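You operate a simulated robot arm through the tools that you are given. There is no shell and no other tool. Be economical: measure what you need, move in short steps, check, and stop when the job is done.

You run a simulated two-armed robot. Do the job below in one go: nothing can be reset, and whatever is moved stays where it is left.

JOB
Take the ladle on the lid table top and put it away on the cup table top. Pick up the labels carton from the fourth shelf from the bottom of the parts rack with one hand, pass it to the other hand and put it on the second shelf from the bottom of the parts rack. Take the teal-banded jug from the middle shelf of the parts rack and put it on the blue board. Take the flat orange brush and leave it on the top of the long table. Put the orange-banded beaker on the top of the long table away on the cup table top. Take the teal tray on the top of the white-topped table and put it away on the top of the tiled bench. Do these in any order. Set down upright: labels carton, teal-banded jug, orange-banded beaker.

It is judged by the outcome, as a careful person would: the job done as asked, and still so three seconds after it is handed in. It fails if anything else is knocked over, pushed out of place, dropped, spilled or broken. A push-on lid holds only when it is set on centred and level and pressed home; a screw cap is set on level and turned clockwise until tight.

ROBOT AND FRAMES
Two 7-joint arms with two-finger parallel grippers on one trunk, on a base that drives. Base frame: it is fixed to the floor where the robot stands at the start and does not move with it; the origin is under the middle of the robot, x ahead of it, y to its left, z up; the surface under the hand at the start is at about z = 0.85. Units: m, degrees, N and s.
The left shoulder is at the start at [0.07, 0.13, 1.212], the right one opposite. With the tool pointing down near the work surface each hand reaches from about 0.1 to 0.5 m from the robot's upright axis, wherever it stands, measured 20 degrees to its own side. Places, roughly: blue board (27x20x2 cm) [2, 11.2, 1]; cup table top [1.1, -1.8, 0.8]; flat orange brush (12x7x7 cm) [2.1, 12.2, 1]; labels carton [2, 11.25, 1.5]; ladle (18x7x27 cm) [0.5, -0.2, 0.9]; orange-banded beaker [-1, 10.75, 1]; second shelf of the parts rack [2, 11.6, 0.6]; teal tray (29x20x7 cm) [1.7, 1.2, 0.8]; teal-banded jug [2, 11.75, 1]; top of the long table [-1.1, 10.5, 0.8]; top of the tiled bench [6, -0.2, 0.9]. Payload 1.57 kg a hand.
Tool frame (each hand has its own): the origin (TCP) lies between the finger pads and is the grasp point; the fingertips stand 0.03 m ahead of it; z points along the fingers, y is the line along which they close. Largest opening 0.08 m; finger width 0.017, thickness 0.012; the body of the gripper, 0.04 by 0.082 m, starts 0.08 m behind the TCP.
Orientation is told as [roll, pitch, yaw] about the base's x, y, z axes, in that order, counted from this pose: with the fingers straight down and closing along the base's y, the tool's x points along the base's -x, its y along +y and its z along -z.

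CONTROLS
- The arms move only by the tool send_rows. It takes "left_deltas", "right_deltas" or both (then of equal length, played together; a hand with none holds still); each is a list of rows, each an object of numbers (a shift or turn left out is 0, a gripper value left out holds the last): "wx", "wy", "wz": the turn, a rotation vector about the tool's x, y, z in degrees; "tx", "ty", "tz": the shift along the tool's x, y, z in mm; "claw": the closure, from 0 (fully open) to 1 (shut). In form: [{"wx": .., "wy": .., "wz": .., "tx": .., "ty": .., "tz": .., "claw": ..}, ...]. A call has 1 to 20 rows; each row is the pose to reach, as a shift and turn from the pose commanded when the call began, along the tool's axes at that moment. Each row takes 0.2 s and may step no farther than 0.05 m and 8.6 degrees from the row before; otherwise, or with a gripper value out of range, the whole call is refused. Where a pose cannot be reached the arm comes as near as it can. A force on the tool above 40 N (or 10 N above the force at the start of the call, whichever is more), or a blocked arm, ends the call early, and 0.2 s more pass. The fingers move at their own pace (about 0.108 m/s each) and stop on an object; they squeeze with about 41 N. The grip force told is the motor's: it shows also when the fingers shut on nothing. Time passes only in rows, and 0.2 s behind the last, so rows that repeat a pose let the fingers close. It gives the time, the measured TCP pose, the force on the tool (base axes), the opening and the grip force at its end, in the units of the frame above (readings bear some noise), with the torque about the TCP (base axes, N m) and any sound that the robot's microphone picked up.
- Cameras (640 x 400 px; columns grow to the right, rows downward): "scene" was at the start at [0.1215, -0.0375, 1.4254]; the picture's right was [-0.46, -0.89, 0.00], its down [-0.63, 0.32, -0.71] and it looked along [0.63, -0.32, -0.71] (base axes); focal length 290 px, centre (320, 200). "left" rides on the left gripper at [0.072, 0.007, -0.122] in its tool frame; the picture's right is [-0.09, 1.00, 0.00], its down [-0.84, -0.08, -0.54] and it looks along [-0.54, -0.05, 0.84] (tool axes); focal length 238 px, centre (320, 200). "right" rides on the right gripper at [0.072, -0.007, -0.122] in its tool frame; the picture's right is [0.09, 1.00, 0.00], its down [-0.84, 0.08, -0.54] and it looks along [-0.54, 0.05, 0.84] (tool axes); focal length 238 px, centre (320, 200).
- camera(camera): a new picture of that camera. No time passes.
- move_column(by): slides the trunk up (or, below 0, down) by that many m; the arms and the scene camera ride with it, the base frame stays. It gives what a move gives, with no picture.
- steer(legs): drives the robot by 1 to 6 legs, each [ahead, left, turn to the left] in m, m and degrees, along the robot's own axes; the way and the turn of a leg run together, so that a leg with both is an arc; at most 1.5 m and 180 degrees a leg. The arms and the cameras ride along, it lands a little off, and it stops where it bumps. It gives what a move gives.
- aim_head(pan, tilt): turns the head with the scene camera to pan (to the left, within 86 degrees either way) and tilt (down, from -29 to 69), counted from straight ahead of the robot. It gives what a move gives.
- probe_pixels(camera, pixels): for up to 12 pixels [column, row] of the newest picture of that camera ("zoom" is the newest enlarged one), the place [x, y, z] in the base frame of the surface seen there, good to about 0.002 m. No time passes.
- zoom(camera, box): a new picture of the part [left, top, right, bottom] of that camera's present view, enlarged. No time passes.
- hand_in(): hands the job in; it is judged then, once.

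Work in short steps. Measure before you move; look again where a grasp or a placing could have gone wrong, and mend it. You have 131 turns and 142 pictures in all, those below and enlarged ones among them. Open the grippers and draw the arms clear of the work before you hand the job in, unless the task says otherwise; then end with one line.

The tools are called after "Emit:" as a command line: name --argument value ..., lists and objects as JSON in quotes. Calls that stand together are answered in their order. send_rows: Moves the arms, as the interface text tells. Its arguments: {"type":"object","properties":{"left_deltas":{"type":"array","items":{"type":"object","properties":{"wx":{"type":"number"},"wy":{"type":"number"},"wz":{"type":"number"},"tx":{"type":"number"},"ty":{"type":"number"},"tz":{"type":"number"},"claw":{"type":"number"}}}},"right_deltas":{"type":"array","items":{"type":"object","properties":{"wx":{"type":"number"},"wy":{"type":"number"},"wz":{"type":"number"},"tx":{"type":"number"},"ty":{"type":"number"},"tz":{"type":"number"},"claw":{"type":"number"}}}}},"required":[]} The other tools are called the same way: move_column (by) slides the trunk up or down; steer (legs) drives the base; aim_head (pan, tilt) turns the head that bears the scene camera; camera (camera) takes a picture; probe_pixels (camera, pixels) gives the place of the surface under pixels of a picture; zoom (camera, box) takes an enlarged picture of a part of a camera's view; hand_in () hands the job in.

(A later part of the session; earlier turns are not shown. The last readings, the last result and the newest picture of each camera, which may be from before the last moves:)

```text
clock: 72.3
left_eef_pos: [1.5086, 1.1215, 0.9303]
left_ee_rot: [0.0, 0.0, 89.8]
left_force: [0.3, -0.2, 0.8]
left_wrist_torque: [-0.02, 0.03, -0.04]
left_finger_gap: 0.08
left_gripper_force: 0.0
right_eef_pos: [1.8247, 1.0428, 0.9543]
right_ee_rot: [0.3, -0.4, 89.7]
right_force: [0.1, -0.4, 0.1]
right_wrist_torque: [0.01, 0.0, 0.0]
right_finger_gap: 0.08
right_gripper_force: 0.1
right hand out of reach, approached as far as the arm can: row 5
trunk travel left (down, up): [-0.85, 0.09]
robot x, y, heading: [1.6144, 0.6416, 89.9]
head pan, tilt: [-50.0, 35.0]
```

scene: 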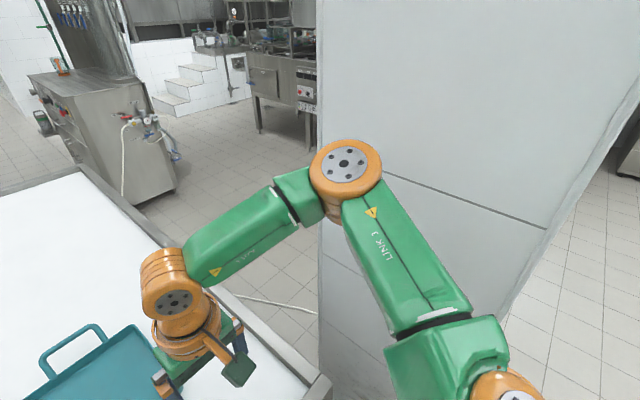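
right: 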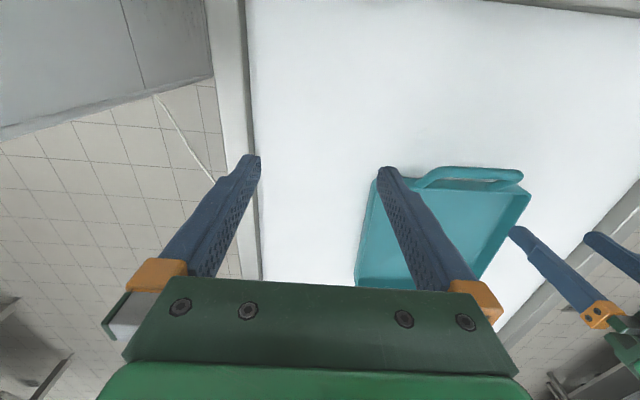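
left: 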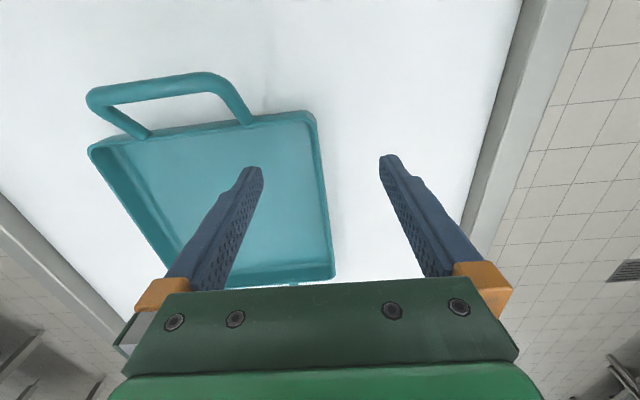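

Reach falls short on the right, so the left hand alone will grip the left wall near its front and drag the tray back a little. First I place it over the wall.

Emit:
send_rows --left_deltas '[{"ty": -40}, {"ty": -80}, {"ty": -121}, {"ty": -121, "tz": 25}, {"ty": -121, "tz": 25}]'

Emit:
camera --camera "left"

```text
clock: 73.5
left_eef_pos: [1.6179, 1.0849, 0.9167]
left_ee_rot: [0.0, -0.1, 89.9]
left_force: [0.0, 0.3, 1.1]
left_wrist_torque: [0.03, 0.04, 0.0]
left_finger_gap: 0.0797
left_gripper_force: 0.1
left hand out of reach, approached as far as the arm can: row 1, 2, 3, 4, 5
right_eef_pos: [1.8246, 1.0441, 0.9541]
right_ee_rot: [0.3, -0.3, 89.7]
right_force: [-0.1, 1.3, -0.2]
right_wrist_torque: [0.0, 0.03, -0.01]
right_finger_gap: 0.08
right_gripper_force: 0.1
trunk travel left (down, up): [-0.85, 0.09]
robot x, y, heading: [1.6165, 0.6466, 89.8]
head pan, tilt: [-50.0, 35.0]
```

```text
110 pictures are left
```

left: 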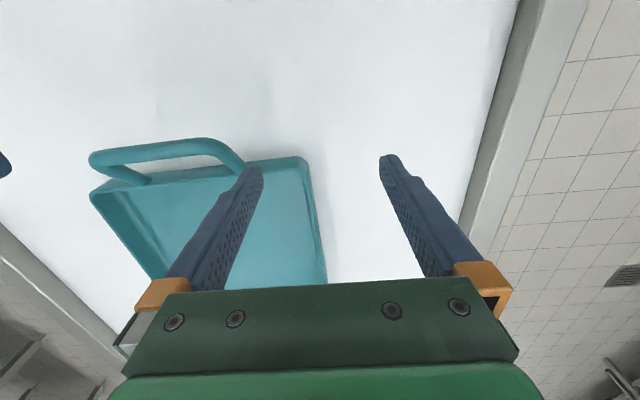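

I look down to see the gap between the base and the table before going closer.

Emit:
aim_head --pan 0 --tilt 69

Emit:
camera --camera "scene"

```text
clock: 74.7
left_eef_pos: [1.6166, 1.0855, 0.9159]
left_ee_rot: [0.2, 0.1, 89.7]
left_force: [0.6, 0.7, -0.6]
left_wrist_torque: [-0.01, -0.01, 0.0]
left_finger_gap: 0.0802
left_gripper_force: 0.1
right_eef_pos: [1.8245, 1.045, 0.9541]
right_ee_rot: [0.3, -0.2, 89.7]
right_force: [0.0, -0.2, 1.3]
right_wrist_torque: [0.0, 0.01, 0.01]
right_finger_gap: 0.0802
right_gripper_force: 0.0
trunk travel left (down, up): [-0.85, 0.09]
robot x, y, heading: [1.6141, 0.6451, 89.7]
head pan, tilt: [0.0, 68.8]
```

```text
109 pictures are left
```

scene: 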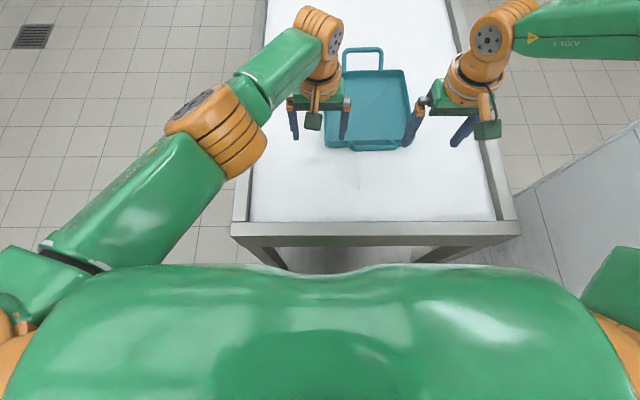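

Emit:
probe_pixels --camera "scene" --pixels '[[360, 273], [320, 268], [360, 235], [360, 245], [300, 270], [420, 266], [320, 285], [215, 225], [358, 330], [100, 300], [540, 290], [360, 145]]'

```text
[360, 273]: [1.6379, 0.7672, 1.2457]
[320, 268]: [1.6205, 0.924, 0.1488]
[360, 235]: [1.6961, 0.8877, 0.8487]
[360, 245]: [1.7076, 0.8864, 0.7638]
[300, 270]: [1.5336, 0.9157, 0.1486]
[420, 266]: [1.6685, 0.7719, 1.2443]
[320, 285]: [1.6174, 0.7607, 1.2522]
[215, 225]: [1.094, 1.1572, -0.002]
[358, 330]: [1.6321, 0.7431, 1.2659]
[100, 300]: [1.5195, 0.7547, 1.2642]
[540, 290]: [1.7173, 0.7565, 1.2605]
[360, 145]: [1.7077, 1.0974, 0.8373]
```

The torso front is at y≈0.77, the table edge at 0.887. I creep ahead 0.06 m.

Emit:
steer --legs '[[0.06, 0, 0]]'

Emit:
send_rows --left_deltas '[{"ty": 0, "tx": 0}, {"ty": -11, "tx": 0}, {"ty": -14, "tx": 0}]'

Emit:
camera --camera "left"

```text
clock: 75.7
left_eef_pos: [1.6162, 1.1254, 0.9154]
left_ee_rot: [-0.1, 0.0, 89.9]
left_force: [-0.3, 0.5, -0.4]
left_wrist_torque: [-0.02, 0.02, 0.01]
left_finger_gap: 0.0804
left_gripper_force: 0.1
right_eef_pos: [1.8243, 1.0861, 0.9546]
right_ee_rot: [0.3, -0.2, 89.7]
right_force: [-0.5, 0.7, 0.6]
right_wrist_torque: [-0.06, -0.01, -0.01]
right_finger_gap: 0.0801
right_gripper_force: 0.0
trunk travel left (down, up): [-0.85, 0.09]
robot x, y, heading: [1.6166, 0.6842, 89.8]
head pan, tilt: [0.0, 68.8]
stopped in leg 1: the robot was blocked; the commanded pose is now the measured one
```

```text
clock: 76.5
left_eef_pos: [1.6251, 1.1215, 0.9165]
left_ee_rot: [0.0, 0.0, 89.9]
left_force: [0.8, -1.0, -0.2]
left_wrist_torque: [-0.02, 0.01, 0.0]
left_finger_gap: 0.08
left_gripper_force: 0.1
left hand out of reach, approached as far as the arm can: row 2, 3
right_eef_pos: [1.8242, 1.085, 0.9533]
right_ee_rot: [0.3, -0.2, 89.8]
right_force: [-0.3, -1.1, -0.5]
right_wrist_torque: [0.05, -0.01, 0.01]
right_finger_gap: 0.0801
right_gripper_force: 0.1
trunk travel left (down, up): [-0.85, 0.09]
robot x, y, heading: [1.617, 0.6827, 90.1]
head pan, tilt: [0.0, 68.8]
```

```text
108 pictures are left
```

left: 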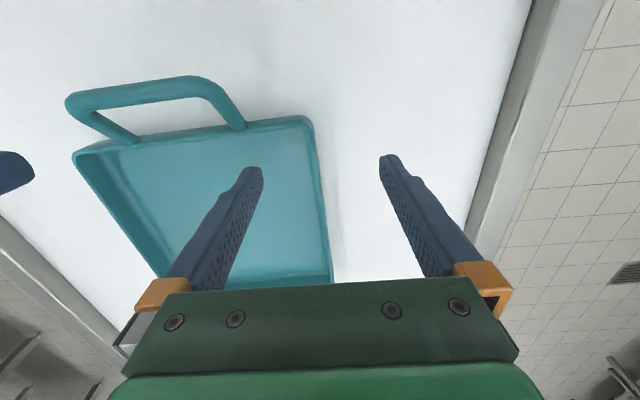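

It bumped gently at y 0.684, which is close enough. The left wall lies between the left fingers, so I lower to z 0.867, close and drag 90 mm back.

Emit:
send_rows --left_deltas '[{"tz": 20}, {"tz": 40}, {"tz": 49}, {"tz": 49, "claw": 1}, {"tz": 49}, {"tz": 49}, {"tz": 49}, {"tz": 49, "tx": 15}, {"tz": 49, "tx": 30}, {"tz": 49, "tx": 50}, {"tz": 49, "tx": 70}, {"tz": 49, "tx": 85}]'

Emit:
camera --camera "scene"

```text
clock: 79.1
left_eef_pos: [1.6249, 1.0337, 0.8698]
left_ee_rot: [0.0, -0.2, 90.0]
left_force: [0.5, 6.3, 22.9]
left_wrist_torque: [0.32, -0.02, 0.09]
left_finger_gap: 0.0036
left_gripper_force: 24.2
left hand out of reach, approached as far as the arm can: row 1, 2, 3, 4, 5, 6, 7
right_eef_pos: [1.8241, 1.0824, 0.9543]
right_ee_rot: [0.3, -0.4, 89.7]
right_force: [-0.7, 0.9, 0.5]
right_wrist_torque: [0.01, 0.0, 0.0]
right_finger_gap: 0.08
right_gripper_force: 0.0
trunk travel left (down, up): [-0.85, 0.09]
robot x, y, heading: [1.6145, 0.6822, 89.6]
head pan, tilt: [0.0, 68.8]
```

```text
107 pictures are left
```

scene: 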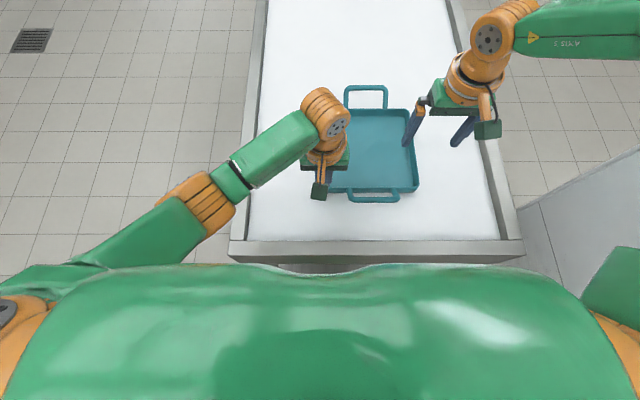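

The tray came along. I open the left hand, lift it, and measure the tray.

Emit:
send_rows --left_deltas '[{"tz": -4, "claw": 0}, {"tz": -4}, {"tz": -30}, {"tz": -60}]'

Emit:
zoom --camera "scene" --box '[310, 70, 450, 220]'

Emit:
probe_pixels --camera "scene" --pixels '[[416, 185], [414, 165], [350, 190], [330, 188], [375, 115], [370, 90], [373, 200], [370, 150], [349, 112]]'

```text
clock: 80.1
left_eef_pos: [1.6247, 1.0347, 0.9264]
left_ee_rot: [0.0, 0.0, 89.9]
left_force: [0.0, 0.4, 0.5]
left_wrist_torque: [-0.01, 0.0, -0.01]
left_finger_gap: 0.0801
left_gripper_force: 0.1
right_eef_pos: [1.8238, 1.084, 0.9549]
right_ee_rot: [0.4, -0.2, 89.7]
right_force: [-1.0, 0.4, -1.2]
right_wrist_torque: [-0.02, 0.02, -0.01]
right_finger_gap: 0.0799
right_gripper_force: 0.1
trunk travel left (down, up): [-0.85, 0.09]
robot x, y, heading: [1.619, 0.6843, 89.9]
head pan, tilt: [0.0, 68.8]
```

```text
2.67 times, centred on (380, 145) of scene
```

zoom: 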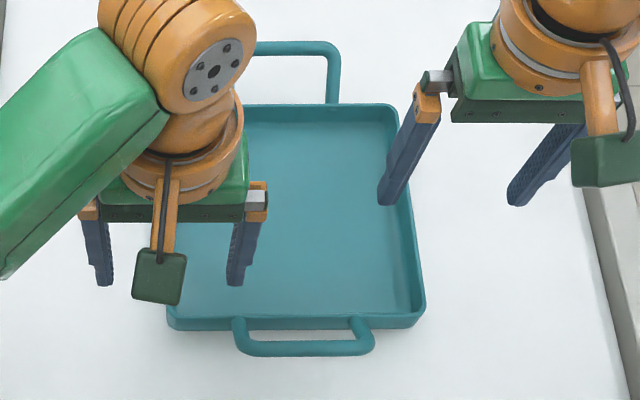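

```text
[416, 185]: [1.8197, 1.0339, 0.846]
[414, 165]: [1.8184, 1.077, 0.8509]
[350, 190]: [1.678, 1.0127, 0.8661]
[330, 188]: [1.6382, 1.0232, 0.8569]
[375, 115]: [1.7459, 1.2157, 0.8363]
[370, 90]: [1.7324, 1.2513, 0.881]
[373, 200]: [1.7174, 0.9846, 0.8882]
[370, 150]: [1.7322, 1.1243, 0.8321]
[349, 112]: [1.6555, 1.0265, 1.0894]
```

Tray centre is now at about (1.724, 1.115). I place both hands over the wall middles.

Emit:
send_rows --left_deltas '[{"tx": -35}, {"tx": -68, "ty": -3}, {"tx": -70, "ty": -3, "tz": 20}, {"tx": -70, "ty": -3, "tz": 20}]' --right_deltas '[{"tx": -5, "ty": 3, "tz": 20}, {"tx": -12, "ty": 5, "tz": 40}, {"tx": -18, "ty": 5, "tz": 50}, {"tx": -20, "ty": 5, "tz": 50}]'

Emit:
camera --camera "right"

Emit:
camera --camera "left"

```text
clock: 81.1
left_eef_pos: [1.6278, 1.1058, 0.9074]
left_ee_rot: [0.0, -0.1, 89.9]
left_force: [-0.6, 0.4, 0.6]
left_wrist_torque: [0.03, 0.04, 0.01]
left_finger_gap: 0.0802
left_gripper_force: 0.0
right_eef_pos: [1.8347, 1.0728, 0.9326]
right_ee_rot: [0.2, -0.3, 89.7]
right_force: [0.6, 0.5, 0.7]
right_wrist_torque: [0.01, -0.02, -0.01]
right_finger_gap: 0.0798
right_gripper_force: 0.0
right hand out of reach, approached as far as the arm can: row 1, 2, 3, 4
trunk travel left (down, up): [-0.85, 0.09]
robot x, y, heading: [1.6169, 0.6853, 89.7]
head pan, tilt: [0.0, 68.8]
```

```text
105 pictures are left
```

right: 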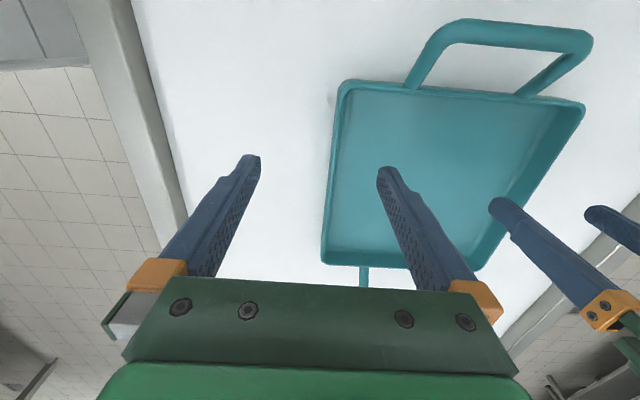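

```text
104 pictures are left
```

left: 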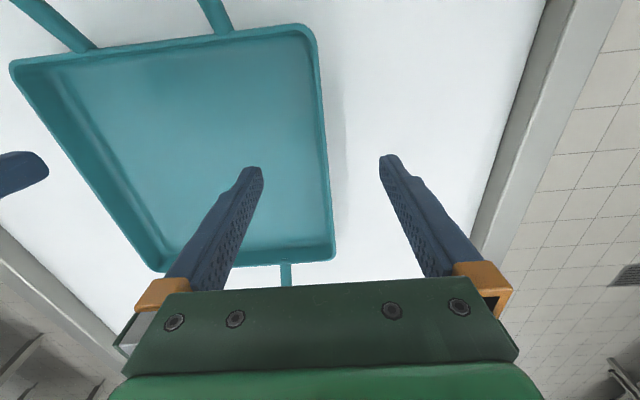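

The right arm loses reach when lowered with its elbow splayed out. I draw it in, lower it close to the body, and then extend again.

Emit:
send_rows --right_deltas '[{"tz": -40}, {"tz": -80, "tx": 20}, {"tz": -120, "tx": 50}, {"tz": -150, "tx": 90}, {"tz": -150, "tx": 130}, {"tz": -150, "tx": 170}, {"tz": -110, "tx": 175}, {"tz": -70, "tx": 175}, {"tz": -35, "tx": 175}, {"tz": 0, "tx": 175}, {"tz": 0, "tx": 175}]'

Emit:
aim_head --pan -40 --tilt 45

Emit:
camera --camera "scene"

```text
clock: 83.5
left_eef_pos: [1.6281, 1.1057, 0.9077]
left_ee_rot: [-0.1, -0.1, 89.8]
left_force: [-0.4, -0.1, 0.0]
left_wrist_torque: [0.01, -0.01, -0.02]
left_finger_gap: 0.0797
left_gripper_force: 0.1
right_eef_pos: [1.8357, 0.906, 0.9285]
right_ee_rot: [0.3, -0.1, 89.6]
right_force: [0.6, 0.9, -0.4]
right_wrist_torque: [0.0, 0.03, 0.01]
right_finger_gap: 0.0798
right_gripper_force: 0.0
right hand out of reach, approached as far as the arm can: row 7, 8, 9, 10, 11
trunk travel left (down, up): [-0.85, 0.09]
robot x, y, heading: [1.6189, 0.6854, 89.9]
head pan, tilt: [0.0, 68.8]
```

```text
clock: 84.6
left_eef_pos: [1.6285, 1.1046, 0.9077]
left_ee_rot: [0.0, -0.1, 89.9]
left_force: [-0.7, 0.1, -0.1]
left_wrist_torque: [0.0, 0.0, -0.05]
left_finger_gap: 0.08
left_gripper_force: 0.1
right_eef_pos: [1.8349, 0.9057, 0.9286]
right_ee_rot: [0.2, -0.2, 89.8]
right_force: [0.2, -0.2, 0.6]
right_wrist_torque: [0.02, -0.02, -0.01]
right_finger_gap: 0.08
right_gripper_force: 0.1
trunk travel left (down, up): [-0.85, 0.09]
robot x, y, heading: [1.6182, 0.6799, 90.0]
head pan, tilt: [-40.0, 45.0]
```

```text
103 pictures are left
```

scene: 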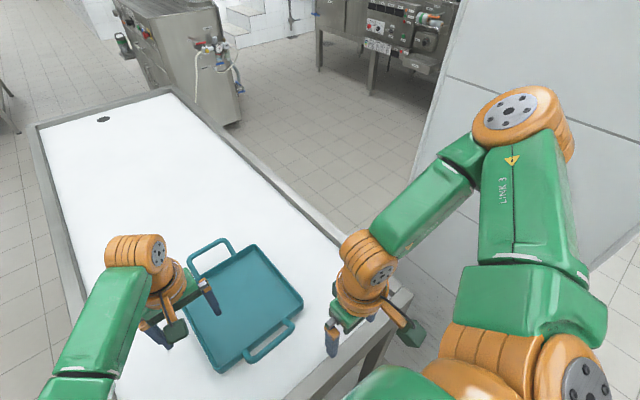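

Emit:
probe_pixels --camera "scene" --pixels '[[508, 108], [550, 120], [440, 170], [560, 200], [500, 310], [590, 385], [105, 310], [80, 390], [360, 255], [450, 120]]'

```text
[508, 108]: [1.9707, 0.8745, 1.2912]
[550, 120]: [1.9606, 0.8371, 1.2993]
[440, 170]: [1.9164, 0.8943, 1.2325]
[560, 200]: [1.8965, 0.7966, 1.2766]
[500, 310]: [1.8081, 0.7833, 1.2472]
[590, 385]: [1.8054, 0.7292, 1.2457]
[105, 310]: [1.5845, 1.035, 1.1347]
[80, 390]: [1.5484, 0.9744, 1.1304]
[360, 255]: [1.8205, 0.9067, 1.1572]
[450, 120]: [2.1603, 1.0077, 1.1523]
```

The elbow is not touching anything. I try extending from here at the low height.

Emit:
send_rows --right_deltas '[{"tx": -30}, {"tx": -60}, {"tx": -90}, {"tx": -120, "ty": 5}, {"tx": -150, "ty": 10}, {"tx": -180, "ty": 14}, {"tx": -195, "ty": 14}]'

```text
clock: 86.2
left_eef_pos: [1.628, 1.1048, 0.9076]
left_ee_rot: [0.0, -0.1, 89.9]
left_force: [-0.4, -0.6, -0.6]
left_wrist_torque: [-0.02, 0.02, 0.0]
left_finger_gap: 0.08
left_gripper_force: 0.0
right_eef_pos: [1.8295, 1.0772, 0.9406]
right_ee_rot: [0.2, -0.5, 89.7]
right_force: [0.1, -0.8, -0.4]
right_wrist_torque: [0.06, -0.01, -0.01]
right_finger_gap: 0.0801
right_gripper_force: 0.1
right hand out of reach, approached as far as the arm can: row 6, 7
trunk travel left (down, up): [-0.85, 0.09]
robot x, y, heading: [1.615, 0.6827, 89.8]
head pan, tilt: [-40.0, 45.0]
```

I'll lower the trunk 0.1 m so the hands work relatively higher, where the right arm reaches better, raising the hands first to compensate.

Emit:
send_rows --right_deltas '[{"tz": -30}, {"tz": -50}, {"tz": -50}]' --left_deltas '[{"tz": -30}, {"tz": -70}, {"tz": -80}]'

Emit:
move_column --by -0.1

Emit:
aim_head --pan -10 --tilt 65

Emit:
camera --camera "scene"

```text
clock: 87.0
left_eef_pos: [1.6276, 1.1052, 0.988]
left_ee_rot: [0.0, 0.0, 89.8]
left_force: [0.3, 0.1, -0.1]
left_wrist_torque: [-0.01, 0.02, 0.01]
left_finger_gap: 0.08
left_gripper_force: 0.2
right_eef_pos: [1.8316, 1.0782, 0.991]
right_ee_rot: [0.3, -0.3, 89.7]
right_force: [-0.6, 0.6, 0.0]
right_wrist_torque: [-0.01, 0.02, -0.02]
right_finger_gap: 0.0801
right_gripper_force: 0.2
trunk travel left (down, up): [-0.85, 0.09]
robot x, y, heading: [1.6171, 0.6817, 89.8]
head pan, tilt: [-40.0, 45.0]
```

```text
clock: 88.3
left_eef_pos: [1.6289, 1.1058, 0.8889]
left_ee_rot: [0.0, -0.1, 90.0]
left_force: [1.1, -0.2, -1.0]
left_wrist_torque: [0.01, 0.0, -0.03]
left_finger_gap: 0.0798
left_gripper_force: 0.2
right_eef_pos: [1.83, 1.0767, 0.8902]
right_ee_rot: [0.3, -0.2, 89.7]
right_force: [0.1, 0.7, 0.1]
right_wrist_torque: [0.07, 0.01, 0.02]
right_finger_gap: 0.0804
right_gripper_force: 0.0
trunk travel left (down, up): [-0.75, 0.19]
robot x, y, heading: [1.6187, 0.6823, 89.9]
head pan, tilt: [-40.0, 45.0]
```

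```text
clock: 89.3
left_eef_pos: [1.6286, 1.1041, 0.8887]
left_ee_rot: [-0.1, 0.0, 89.8]
left_force: [-0.3, 0.1, 0.5]
left_wrist_torque: [0.01, 0.01, -0.01]
left_finger_gap: 0.08
left_gripper_force: 0.1
right_eef_pos: [1.8301, 1.0778, 0.891]
right_ee_rot: [0.3, -0.3, 89.6]
right_force: [0.2, -0.7, 0.1]
right_wrist_torque: [0.02, -0.04, 0.0]
right_finger_gap: 0.0799
right_gripper_force: 0.0
trunk travel left (down, up): [-0.75, 0.19]
robot x, y, heading: [1.6155, 0.6837, 90.1]
head pan, tilt: [-10.0, 65.0]
```

```text
102 pictures are left
```

scene: 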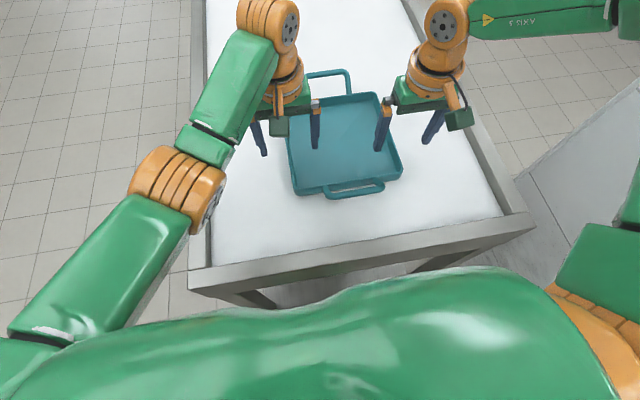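

Now the left closes on the wall at z 0.87 and drags 35 mm, then the right moves onto its wall.

Emit:
send_rows --left_deltas '[{"tz": 18}, {"tz": 18, "claw": 1}, {"tz": 18}, {"tz": 18}, {"tz": 18, "tx": 12}, {"tz": 18, "tx": 24}, {"tz": 18, "tx": 35}, {"tz": 18, "tx": 35}, {"tz": 18, "tx": 35}, {"tz": 18, "tx": 35}]' --right_deltas '[{}, {}, {}, {}, {}, {}, {}, {"ty": 10}, {"ty": 10, "tz": 12}, {"ty": 10, "tz": 22}]'

Emit:
camera --camera "scene"

Emit:
camera --camera "right"

```text
clock: 91.5
left_eef_pos: [1.6278, 1.0705, 0.8701]
left_ee_rot: [0.0, 0.0, 89.8]
left_force: [0.3, -0.3, 0.4]
left_wrist_torque: [-0.02, 0.04, 0.0]
left_finger_gap: 0.0037
left_gripper_force: 24.5
right_eef_pos: [1.8195, 1.0766, 0.8682]
right_ee_rot: [0.3, -0.3, 89.6]
right_force: [0.4, -0.3, -0.4]
right_wrist_torque: [0.04, 0.01, -0.02]
right_finger_gap: 0.0801
right_gripper_force: 0.1
trunk travel left (down, up): [-0.75, 0.19]
robot x, y, heading: [1.6223, 0.6781, 90.1]
head pan, tilt: [-10.0, 65.0]
```

```text
101 pictures are left
```

scene: 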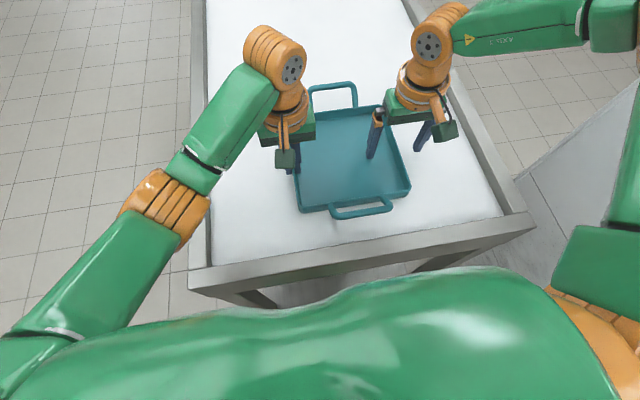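

```text
100 pictures are left
```

right: 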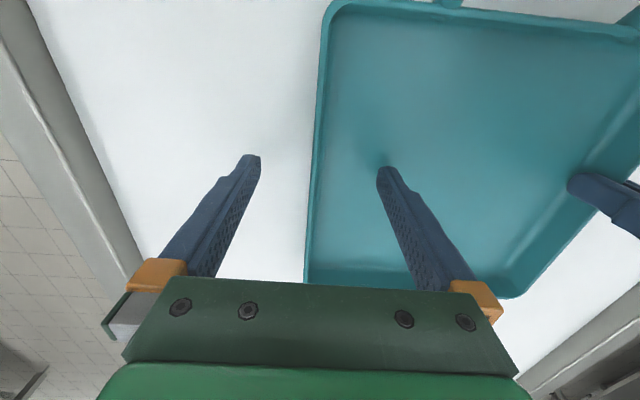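

The right wall is midway between the right fingers. I close the right hand and lift both together by 40 mm.

Emit:
send_rows --left_deltas '[{}, {}, {}, {}, {"tz": -5}, {"tz": -15}, {"tz": -30}, {"tz": -45}]' --right_deltas '[{"claw": 1}, {}, {}, {}, {"tz": -5}, {"tz": -15}, {"tz": -30}, {"tz": -45}]'

Emit:
camera --camera "scene"

```text
clock: 93.1
left_eef_pos: [1.6274, 1.0701, 0.8984]
left_ee_rot: [0.3, 0.0, 90.1]
left_force: [-0.8, 1.0, -0.9]
left_wrist_torque: [-0.11, -0.1, 0.06]
left_finger_gap: 0.0036
left_gripper_force: 24.5
right_eef_pos: [1.8221, 1.0782, 0.8977]
right_ee_rot: [0.0, -0.4, 89.8]
right_force: [0.7, -1.2, -1.1]
right_wrist_torque: [0.05, 0.05, 0.09]
right_finger_gap: 0.0036
right_gripper_force: 24.8
trunk travel left (down, up): [-0.75, 0.19]
robot x, y, heading: [1.6166, 0.6844, 89.9]
head pan, tilt: [-10.0, 65.0]
stopped in row 8 (right hand): the force on the tool passed its limit at 40 N (the readings are from after the stop); the commanded pose is now the measured one
```

```text
99 pictures are left
```

scene: 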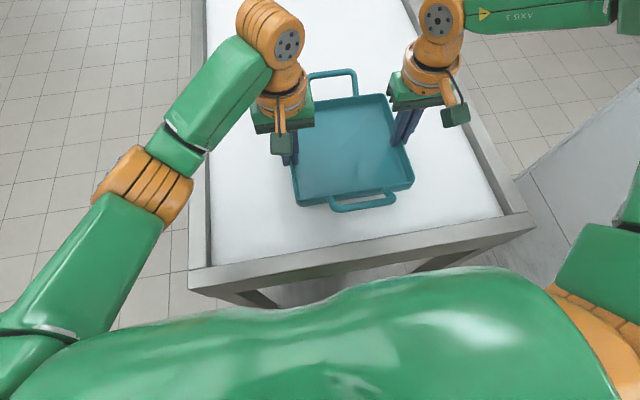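

The tray is held level by both hands and is light. From now on I move it with trunk and base only: raise the trunk.

Emit:
move_column --by 0.15

Emit:
aim_head --pan -60 --tilt 20

Emit:
camera --camera "scene"

```text
clock: 94.9
left_eef_pos: [1.6256, 1.0706, 1.0488]
left_ee_rot: [0.4, 0.0, 90.0]
left_force: [-5.4, -0.3, -0.7]
left_wrist_torque: [-0.02, -0.04, 0.03]
left_finger_gap: 0.0036
left_gripper_force: 24.9
right_eef_pos: [1.8224, 1.0789, 1.0478]
right_ee_rot: [0.0, -0.3, 89.8]
right_force: [6.0, -1.1, -2.3]
right_wrist_torque: [-0.02, -0.05, 0.11]
right_finger_gap: 0.0034
right_gripper_force: 24.9
trunk travel left (down, up): [-0.9, 0.04]
robot x, y, heading: [1.6189, 0.6788, 89.8]
head pan, tilt: [-10.0, 65.0]
```

```text
clock: 96.1
left_eef_pos: [1.6262, 1.0702, 1.0503]
left_ee_rot: [0.4, 0.0, 89.9]
left_force: [-7.6, -0.5, -0.7]
left_wrist_torque: [0.0, 0.04, 0.02]
left_finger_gap: 0.0037
left_gripper_force: 24.7
right_eef_pos: [1.822, 1.0783, 1.0486]
right_ee_rot: [0.0, -0.2, 89.8]
right_force: [8.0, -0.2, -2.1]
right_wrist_torque: [0.01, -0.09, 0.11]
right_finger_gap: 0.0035
right_gripper_force: 24.1
trunk travel left (down, up): [-0.9, 0.04]
robot x, y, heading: [1.6175, 0.6857, 89.7]
head pan, tilt: [-60.0, 20.0]
```

```text
98 pictures are left
```

scene: 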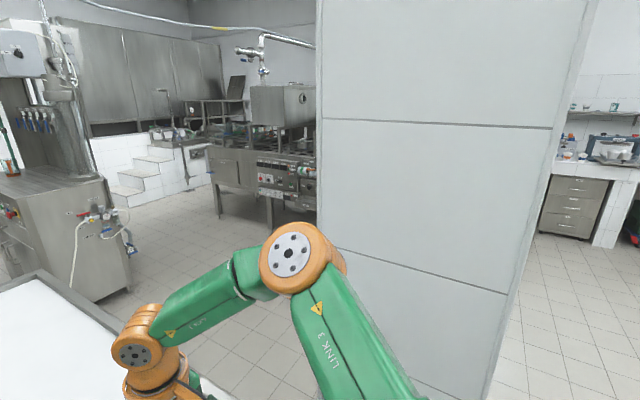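

I back out the way I came, then turn to face +x toward the tiled bench.

Emit:
steer --legs '[[-0.2, 0, 0], [-0.3, -0.35, 0], [-0.7, 0, 0], [0, 0, -90], [1.5, 0, 0]]'

Emit:
aim_head --pan 0 --tilt 20

Emit:
camera --camera "scene"

```text
clock: 114.3
left_eef_pos: [3.8323, -0.5577, 1.0498]
left_ee_rot: [0.4, 0.0, -1.3]
left_force: [0.8, 11.5, -0.5]
left_wrist_torque: [0.16, -0.01, -0.01]
left_finger_gap: 0.0036
left_gripper_force: 24.4
right_eef_pos: [3.8373, -0.7534, 1.0483]
right_ee_rot: [0.0, -0.4, -1.6]
right_force: [-0.1, -12.1, -0.9]
right_wrist_torque: [-0.18, 0.0, 0.15]
right_finger_gap: 0.0036
right_gripper_force: 24.1
trunk travel left (down, up): [-0.9, 0.04]
robot x, y, heading: [3.4469, -0.5444, -1.4]
head pan, tilt: [-60.0, 20.0]
```

```text
clock: 115.6
left_eef_pos: [3.8357, -0.5577, 1.049]
left_ee_rot: [0.4, -0.1, -1.4]
left_force: [0.3, 2.0, -0.9]
left_wrist_torque: [-0.13, -0.01, 0.03]
left_finger_gap: 0.0036
left_gripper_force: 24.8
right_eef_pos: [3.8385, -0.7542, 1.0488]
right_ee_rot: [0.0, -0.3, -1.4]
right_force: [-0.8, -1.7, -1.3]
right_wrist_torque: [0.06, 0.06, 0.07]
right_finger_gap: 0.0039
right_gripper_force: 24.4
trunk travel left (down, up): [-0.9, 0.04]
robot x, y, heading: [3.4448, -0.5392, -1.4]
head pan, tilt: [0.0, 20.0]
```

```text
97 pictures are left
```

scene: 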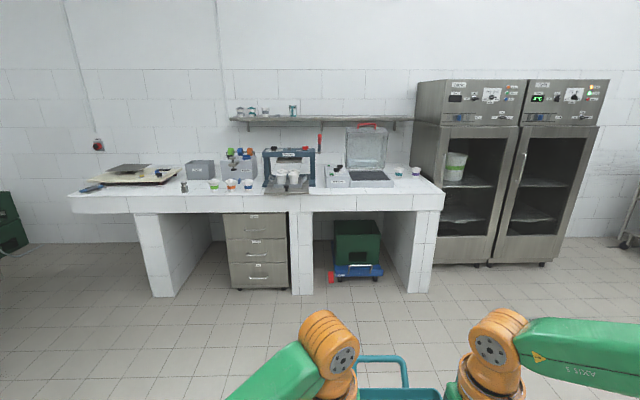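

The bench holds many items; I zoom for a free area.

Emit:
zoom --camera "scene" --box '[60, 120, 460, 230]'

Emit:
probe_pixels --camera "scene" --pixels '[[72, 205], [200, 204], [320, 200], [440, 202], [110, 185], [180, 190], [315, 190], [370, 180], [420, 188], [250, 188], [240, 200], [160, 170]]'

```text
1.60 times, centred on (260, 175) of scene
```

zoom: 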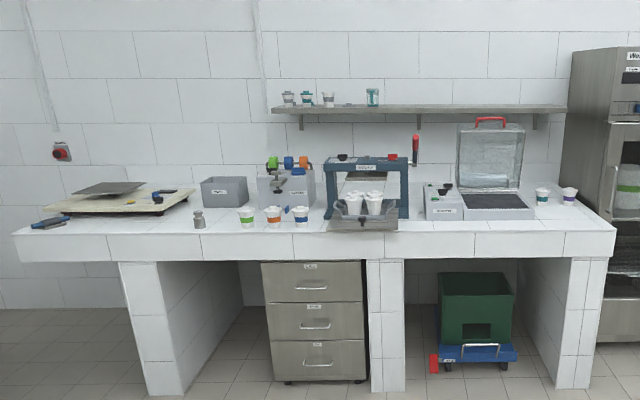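

```text
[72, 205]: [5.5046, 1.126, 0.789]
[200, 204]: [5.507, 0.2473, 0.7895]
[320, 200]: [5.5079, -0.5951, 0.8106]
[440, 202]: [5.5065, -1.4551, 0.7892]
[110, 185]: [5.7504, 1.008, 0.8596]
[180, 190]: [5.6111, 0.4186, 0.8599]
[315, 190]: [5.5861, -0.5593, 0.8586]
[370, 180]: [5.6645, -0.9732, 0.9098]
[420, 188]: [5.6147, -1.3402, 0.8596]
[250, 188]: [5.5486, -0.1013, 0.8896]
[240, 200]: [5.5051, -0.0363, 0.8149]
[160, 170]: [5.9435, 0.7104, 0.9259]
```

Emit:
probe_pixels --camera "zoom" --pixels '[[70, 214], [110, 216], [155, 215], [185, 202], [198, 224], [225, 205], [150, 226], [190, 215], [50, 226], [215, 228], [245, 228], [130, 222]]'

```text
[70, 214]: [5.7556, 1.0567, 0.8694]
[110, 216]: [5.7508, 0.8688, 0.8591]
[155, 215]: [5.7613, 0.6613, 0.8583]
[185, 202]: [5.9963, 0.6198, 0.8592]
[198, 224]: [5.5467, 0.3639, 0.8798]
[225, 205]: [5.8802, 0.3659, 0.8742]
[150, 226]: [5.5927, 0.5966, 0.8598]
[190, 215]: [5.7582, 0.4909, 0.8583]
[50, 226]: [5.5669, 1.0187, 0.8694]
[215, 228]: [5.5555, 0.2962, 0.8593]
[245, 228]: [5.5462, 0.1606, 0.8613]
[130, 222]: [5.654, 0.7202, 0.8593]
```

The bench front edge is at x≈5.505 and there is a clear patch in front of the thin board: x 5.51–5.75, y 0.45–0.95. The tray body (19.5 cm square) fits centred at (5.63, 0.67); I drive so.

Emit:
steer --legs '[[1.2, 0, 1.4], [0, 1.3, 0]]'

Emit:
aim_head --pan 0 --tilt 45

Emit:
camera --camera "scene"

```text
clock: 127.8
left_eef_pos: [5.0507, 0.7324, 1.0495]
left_ee_rot: [0.5, 0.0, -0.6]
left_force: [0.6, 4.1, -1.9]
left_wrist_torque: [-0.04, -0.03, 0.01]
left_finger_gap: 0.0037
left_gripper_force: 25.0
right_eef_pos: [5.0557, 0.5377, 1.0487]
right_ee_rot: [0.0, -0.2, -0.8]
right_force: [-0.5, -3.9, -1.4]
right_wrist_torque: [0.0, -0.02, 0.07]
right_finger_gap: 0.0036
right_gripper_force: 23.9
trunk travel left (down, up): [-0.9, 0.04]
robot x, y, heading: [4.6631, 0.7444, -0.6]
head pan, tilt: [0.0, 20.0]
```

```text
clock: 128.7
left_eef_pos: [5.0496, 0.7331, 1.0488]
left_ee_rot: [0.3, 0.0, -0.6]
left_force: [-0.4, 1.3, -1.5]
left_wrist_torque: [-0.11, -0.01, -0.02]
left_finger_gap: 0.0038
left_gripper_force: 24.3
right_eef_pos: [5.0557, 0.5366, 1.0483]
right_ee_rot: [0.0, -0.3, -0.8]
right_force: [-1.1, 0.7, -2.0]
right_wrist_torque: [0.07, 0.05, 0.08]
right_finger_gap: 0.0037
right_gripper_force: 23.7
trunk travel left (down, up): [-0.9, 0.04]
robot x, y, heading: [4.6611, 0.7469, -0.6]
head pan, tilt: [0.0, 45.0]
```

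```text
95 pictures are left
```

scene: 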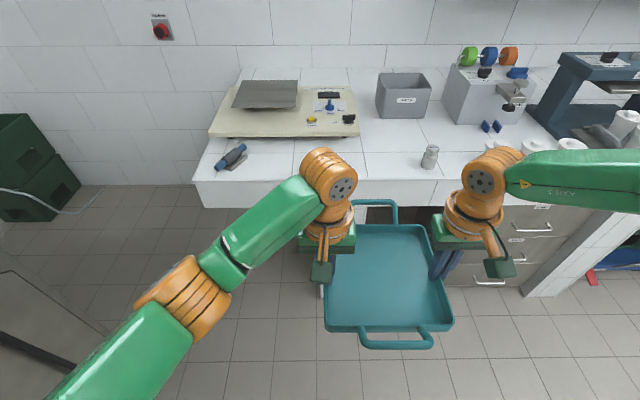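

The tray is lined up with the free patch. I drive 0.57 m ahead and 3 cm left.

Emit:
steer --legs '[[0.57, 0.03, 0.6]]'

Emit:
camera --camera "scene"

```text
clock: 132.0
left_eef_pos: [5.62, 0.7632, 1.0492]
left_ee_rot: [0.6, -0.2, 0.0]
left_force: [0.8, 1.5, -0.8]
left_wrist_torque: [-0.13, -0.03, 0.01]
left_finger_gap: 0.0036
left_gripper_force: 23.8
right_eef_pos: [5.6276, 0.5666, 1.0481]
right_ee_rot: [-0.1, -0.4, -0.2]
right_force: [-0.8, -1.5, -1.2]
right_wrist_torque: [0.06, 0.02, 0.08]
right_finger_gap: 0.0035
right_gripper_force: 24.2
trunk travel left (down, up): [-0.9, 0.04]
robot x, y, heading: [5.2361, 0.7724, -0.1]
head pan, tilt: [0.0, 45.0]
```

```text
94 pictures are left
```

scene: 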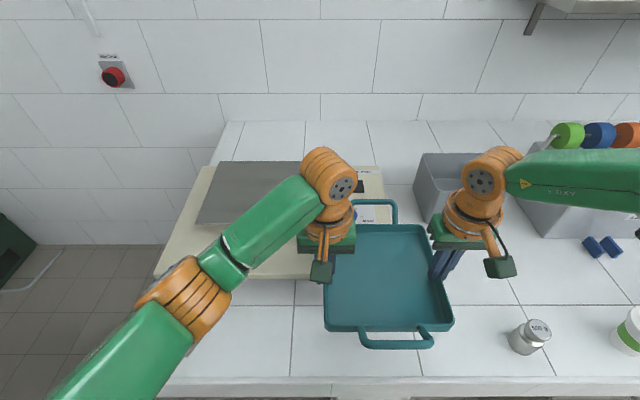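

Emit:
probe_pixels --camera "scene" --pixels '[[385, 228], [375, 202], [390, 328], [390, 343], [280, 275], [280, 268], [250, 240], [375, 190], [500, 330], [528, 330], [350, 385], [385, 185]]'

Emit:
move_column --by -0.1

Emit:
camera --camera "scene"

```text
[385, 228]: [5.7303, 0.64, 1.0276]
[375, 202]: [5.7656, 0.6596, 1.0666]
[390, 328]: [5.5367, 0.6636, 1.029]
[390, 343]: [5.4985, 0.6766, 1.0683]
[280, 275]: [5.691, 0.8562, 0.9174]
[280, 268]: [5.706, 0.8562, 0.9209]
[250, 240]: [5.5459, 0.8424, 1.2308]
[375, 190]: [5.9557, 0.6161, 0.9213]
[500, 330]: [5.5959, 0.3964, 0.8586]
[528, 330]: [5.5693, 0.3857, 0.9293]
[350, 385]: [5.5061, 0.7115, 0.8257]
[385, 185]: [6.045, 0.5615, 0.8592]
```

```text
clock: 133.3
left_eef_pos: [5.6163, 0.7631, 0.9522]
left_ee_rot: [0.5, -0.3, 0.0]
left_force: [-3.0, 2.7, 4.6]
left_wrist_torque: [-0.1, -0.33, -0.04]
left_finger_gap: 0.0038
left_gripper_force: 24.1
right_eef_pos: [5.6237, 0.5677, 0.9508]
right_ee_rot: [-0.1, -0.7, -0.2]
right_force: [-5.9, -2.4, 11.1]
right_wrist_torque: [0.02, -0.52, 0.02]
right_finger_gap: 0.0036
right_gripper_force: 24.6
trunk travel left (down, up): [-0.8, 0.14]
robot x, y, heading: [5.2385, 0.7743, -0.0]
head pan, tilt: [0.0, 45.0]
```

```text
93 pictures are left
```

scene: 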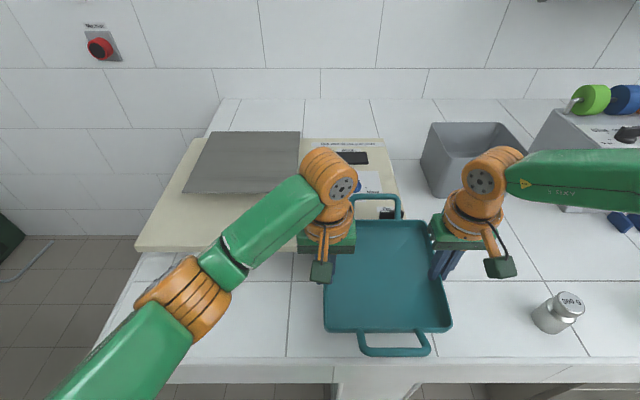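

The tray touches the scale platform (its front edge is nearer than I measured). I raise again at once and measure the corridor right of the scale.

Emit:
move_column --by 0.06

Emit:
camera --camera "scene"

Emit:
zoom --camera "scene" --box '[130, 120, 640, 400]'

```text
clock: 134.3
left_eef_pos: [5.6232, 0.7628, 1.0092]
left_ee_rot: [0.5, -0.1, 0.0]
left_force: [0.1, 1.4, -0.9]
left_wrist_torque: [-0.1, 0.03, 0.01]
left_finger_gap: 0.0037
left_gripper_force: 24.5
right_eef_pos: [5.6299, 0.5666, 1.0076]
right_ee_rot: [0.0, -0.3, -0.2]
right_force: [1.0, -1.1, -0.3]
right_wrist_torque: [0.02, 0.0, 0.05]
right_finger_gap: 0.0036
right_gripper_force: 24.1
trunk travel left (down, up): [-0.86, 0.08]
robot x, y, heading: [5.2344, 0.774, -0.0]
head pan, tilt: [0.0, 45.0]
```

```text
92 pictures are left
```

scene: 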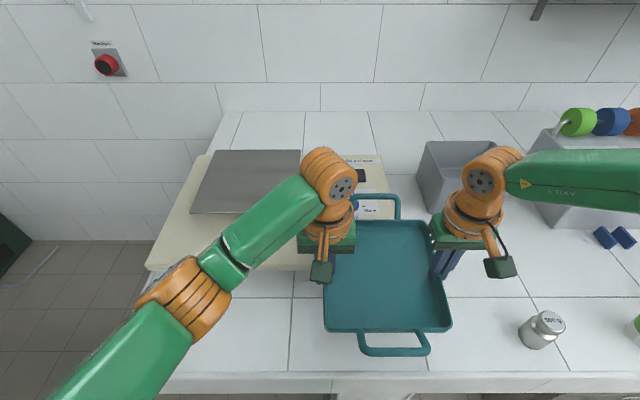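

```text
1.25 times, centred on (385, 260) of scene
```

zoom: 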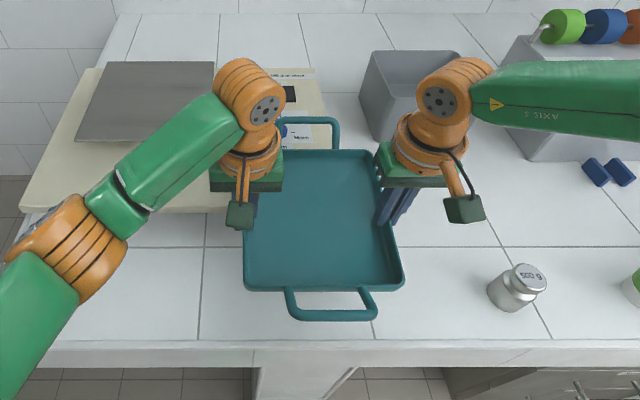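

Emit:
probe_pixels --camera "scene" --pixels '[[380, 170], [384, 185], [392, 188], [400, 180], [405, 205], [418, 185], [425, 200], [432, 210], [290, 262], [530, 322], [524, 345], [500, 240]]'

```text
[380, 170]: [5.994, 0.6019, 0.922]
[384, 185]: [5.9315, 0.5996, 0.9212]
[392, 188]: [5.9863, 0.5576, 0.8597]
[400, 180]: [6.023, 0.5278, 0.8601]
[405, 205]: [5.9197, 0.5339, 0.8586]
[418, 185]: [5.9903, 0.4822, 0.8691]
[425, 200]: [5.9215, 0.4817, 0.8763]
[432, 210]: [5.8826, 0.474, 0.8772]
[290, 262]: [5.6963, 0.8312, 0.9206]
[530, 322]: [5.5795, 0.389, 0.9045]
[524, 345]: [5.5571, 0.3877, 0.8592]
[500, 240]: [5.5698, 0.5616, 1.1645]
```

The scale's front edge is x≈5.69 and right edge y≈0.595, the bin's left edge y≈0.48, and the 500 g weight's left edge y≈0.39. The tray fits centred at about (5.585, 0.522) with its rear handle beside the scale; I shift there at this height.

Emit:
steer --legs '[[-0.052, -0.143, 0]]'

Emit:
camera --camera "scene"

Emit:
probe_pixels --camera "scene" --pixels '[[385, 223], [375, 197], [390, 328], [390, 350], [446, 300], [325, 300], [320, 300]]'

```text
clock: 135.7
left_eef_pos: [5.5729, 0.6247, 1.0099]
left_ee_rot: [0.3, 0.1, 0.2]
left_force: [-0.3, 1.4, -1.0]
left_wrist_torque: [-0.1, -0.01, -0.02]
left_finger_gap: 0.0037
left_gripper_force: 24.7
right_eef_pos: [5.5799, 0.4288, 1.0082]
right_ee_rot: [-0.2, -0.3, -0.2]
right_force: [0.3, -0.2, -1.6]
right_wrist_torque: [0.04, 0.05, 0.04]
right_finger_gap: 0.0036
right_gripper_force: 24.6
trunk travel left (down, up): [-0.86, 0.08]
robot x, y, heading: [5.1828, 0.6313, -0.0]
head pan, tilt: [0.0, 45.0]
```

```text
90 pictures are left
```

scene: 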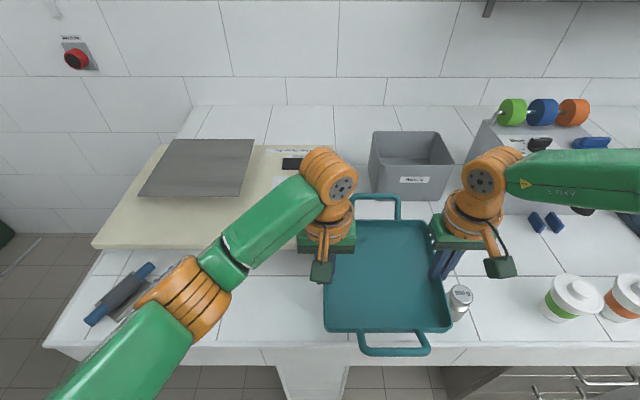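

```text
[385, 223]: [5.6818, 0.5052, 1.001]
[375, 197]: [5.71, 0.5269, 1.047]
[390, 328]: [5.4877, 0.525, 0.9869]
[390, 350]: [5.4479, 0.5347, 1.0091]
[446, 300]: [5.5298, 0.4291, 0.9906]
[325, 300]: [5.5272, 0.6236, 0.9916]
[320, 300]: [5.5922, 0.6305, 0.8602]
```

Position is good; the tray is tilted slightly rear-up, which will level on landing. I lower the trunk in two steps.

Emit:
move_column --by -0.08

Emit:
move_column --by -0.022

Emit:
camera --camera "scene"

```text
clock: 136.8
left_eef_pos: [5.5709, 0.6224, 0.9292]
left_ee_rot: [0.4, 0.0, 0.1]
left_force: [-0.8, 0.6, -1.5]
left_wrist_torque: [-0.12, 0.05, -0.06]
left_finger_gap: 0.0035
left_gripper_force: 24.3
right_eef_pos: [5.5778, 0.4273, 0.9283]
right_ee_rot: [0.0, -0.2, -0.1]
right_force: [0.4, -0.8, -0.9]
right_wrist_torque: [0.06, -0.02, 0.0]
right_finger_gap: 0.0035
right_gripper_force: 24.6
trunk travel left (down, up): [-0.78, 0.16]
robot x, y, heading: [5.1819, 0.6325, -0.0]
head pan, tilt: [0.0, 45.0]
```

```text
clock: 137.5
left_eef_pos: [5.5693, 0.6226, 0.9078]
left_ee_rot: [0.4, 0.0, 0.2]
left_force: [-0.7, 1.5, 3.0]
left_wrist_torque: [-0.16, 0.46, -0.02]
left_finger_gap: 0.0037
left_gripper_force: 25.1
right_eef_pos: [5.5779, 0.4254, 0.9065]
right_ee_rot: [0.1, -0.5, -0.1]
right_force: [1.1, -0.9, 0.4]
right_wrist_torque: [0.02, 0.0, 0.03]
right_finger_gap: 0.0035
right_gripper_force: 24.7
trunk travel left (down, up): [-0.758, 0.182]
robot x, y, heading: [5.1854, 0.6315, -0.1]
head pan, tilt: [0.0, 45.0]
```

```text
89 pictures are left
```

scene: 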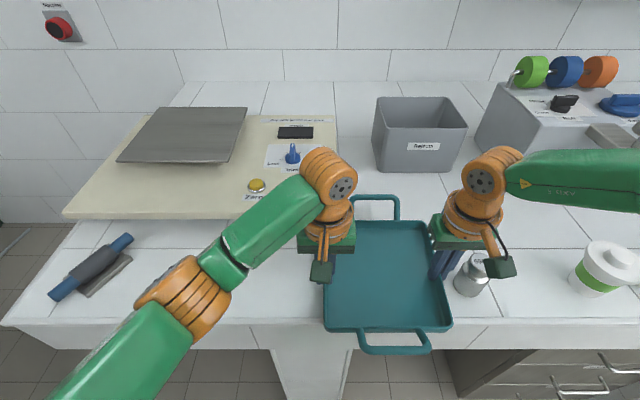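

The front edge has landed. I lower 5 mm more with both arms and open the fingers a little (weight is close to the right hand).

Emit:
send_rows --left_deltas '[{"tz": 3}, {"tz": 5}, {"tz": 5, "claw": 0.8}, {"tz": 5}, {"tz": 5}]' --right_deltas '[{"tz": 3}, {"tz": 5}, {"tz": 5, "claw": 0.8}, {"tz": 5}, {"tz": 5}]'

Emit:
zoom --camera "scene" --box '[280, 160, 540, 380]'

Emit:
probe_pixels --camera "scene" --pixels '[[385, 223], [375, 197], [390, 328], [390, 350]]'

```text
clock: 138.7
left_eef_pos: [5.57, 0.6215, 0.9025]
left_ee_rot: [0.5, 0.0, 0.1]
left_force: [0.3, 0.4, -0.1]
left_wrist_torque: [-0.02, -0.01, 0.01]
left_finger_gap: 0.0159
left_gripper_force: 0.1
right_eef_pos: [5.5787, 0.426, 0.9009]
right_ee_rot: [-0.1, -0.4, -0.1]
right_force: [-0.1, 0.5, 1.1]
right_wrist_torque: [0.0, 0.03, 0.01]
right_finger_gap: 0.0159
right_gripper_force: 0.1
trunk travel left (down, up): [-0.758, 0.182]
robot x, y, heading: [5.18, 0.6232, -0.1]
head pan, tilt: [0.0, 45.0]
```

```text
1.82 times, centred on (410, 270) of scene
```

zoom: 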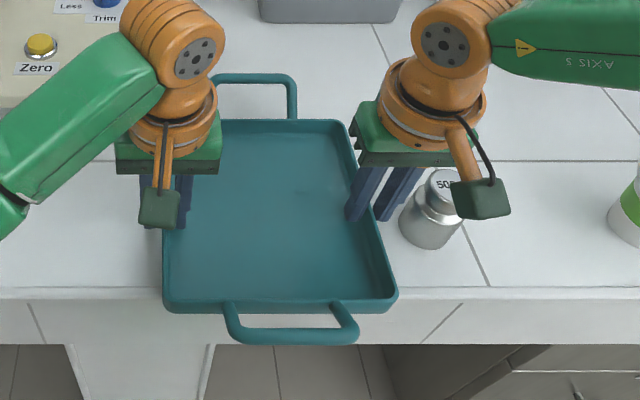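

```text
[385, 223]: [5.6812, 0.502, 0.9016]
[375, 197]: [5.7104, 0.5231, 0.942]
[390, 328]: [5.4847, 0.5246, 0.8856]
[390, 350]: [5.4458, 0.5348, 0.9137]
```

I lift the hands straight up with the trunk and check the tray.

Emit:
move_column --by 0.12

Emit:
camera --camera "scene"

Emit:
probe_pixels --camera "scene" --pixels '[[385, 285], [375, 260], [400, 340], [400, 365], [390, 355], [360, 375]]'

```text
clock: 140.2
left_eef_pos: [5.5703, 0.6209, 1.0226]
left_ee_rot: [0.5, 0.0, 0.2]
left_force: [0.3, -0.7, 0.7]
left_wrist_torque: [0.02, 0.01, -0.02]
left_finger_gap: 0.0162
left_gripper_force: 0.1
right_eef_pos: [5.5779, 0.427, 1.0208]
right_ee_rot: [0.0, -0.4, 0.0]
right_force: [-0.5, 1.0, -0.5]
right_wrist_torque: [-0.04, 0.01, 0.02]
right_finger_gap: 0.016
right_gripper_force: 0.0
trunk travel left (down, up): [-0.878, 0.062]
robot x, y, heading: [5.1835, 0.6313, -0.1]
head pan, tilt: [0.0, 45.0]
```

```text
87 pictures are left
```

scene: 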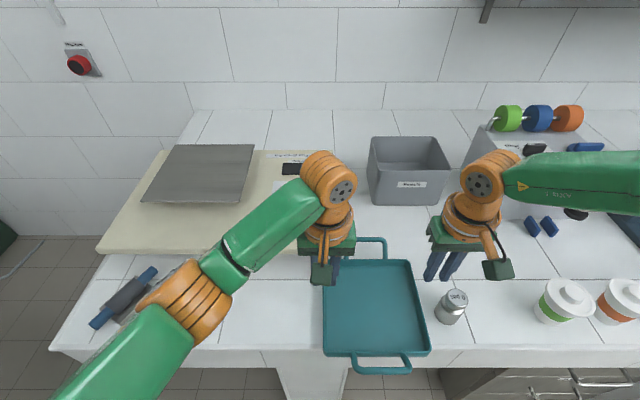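

```text
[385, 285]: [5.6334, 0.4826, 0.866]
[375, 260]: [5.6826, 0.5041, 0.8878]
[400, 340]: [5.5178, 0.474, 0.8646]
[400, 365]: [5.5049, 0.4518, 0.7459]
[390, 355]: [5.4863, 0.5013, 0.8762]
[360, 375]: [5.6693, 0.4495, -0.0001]
```

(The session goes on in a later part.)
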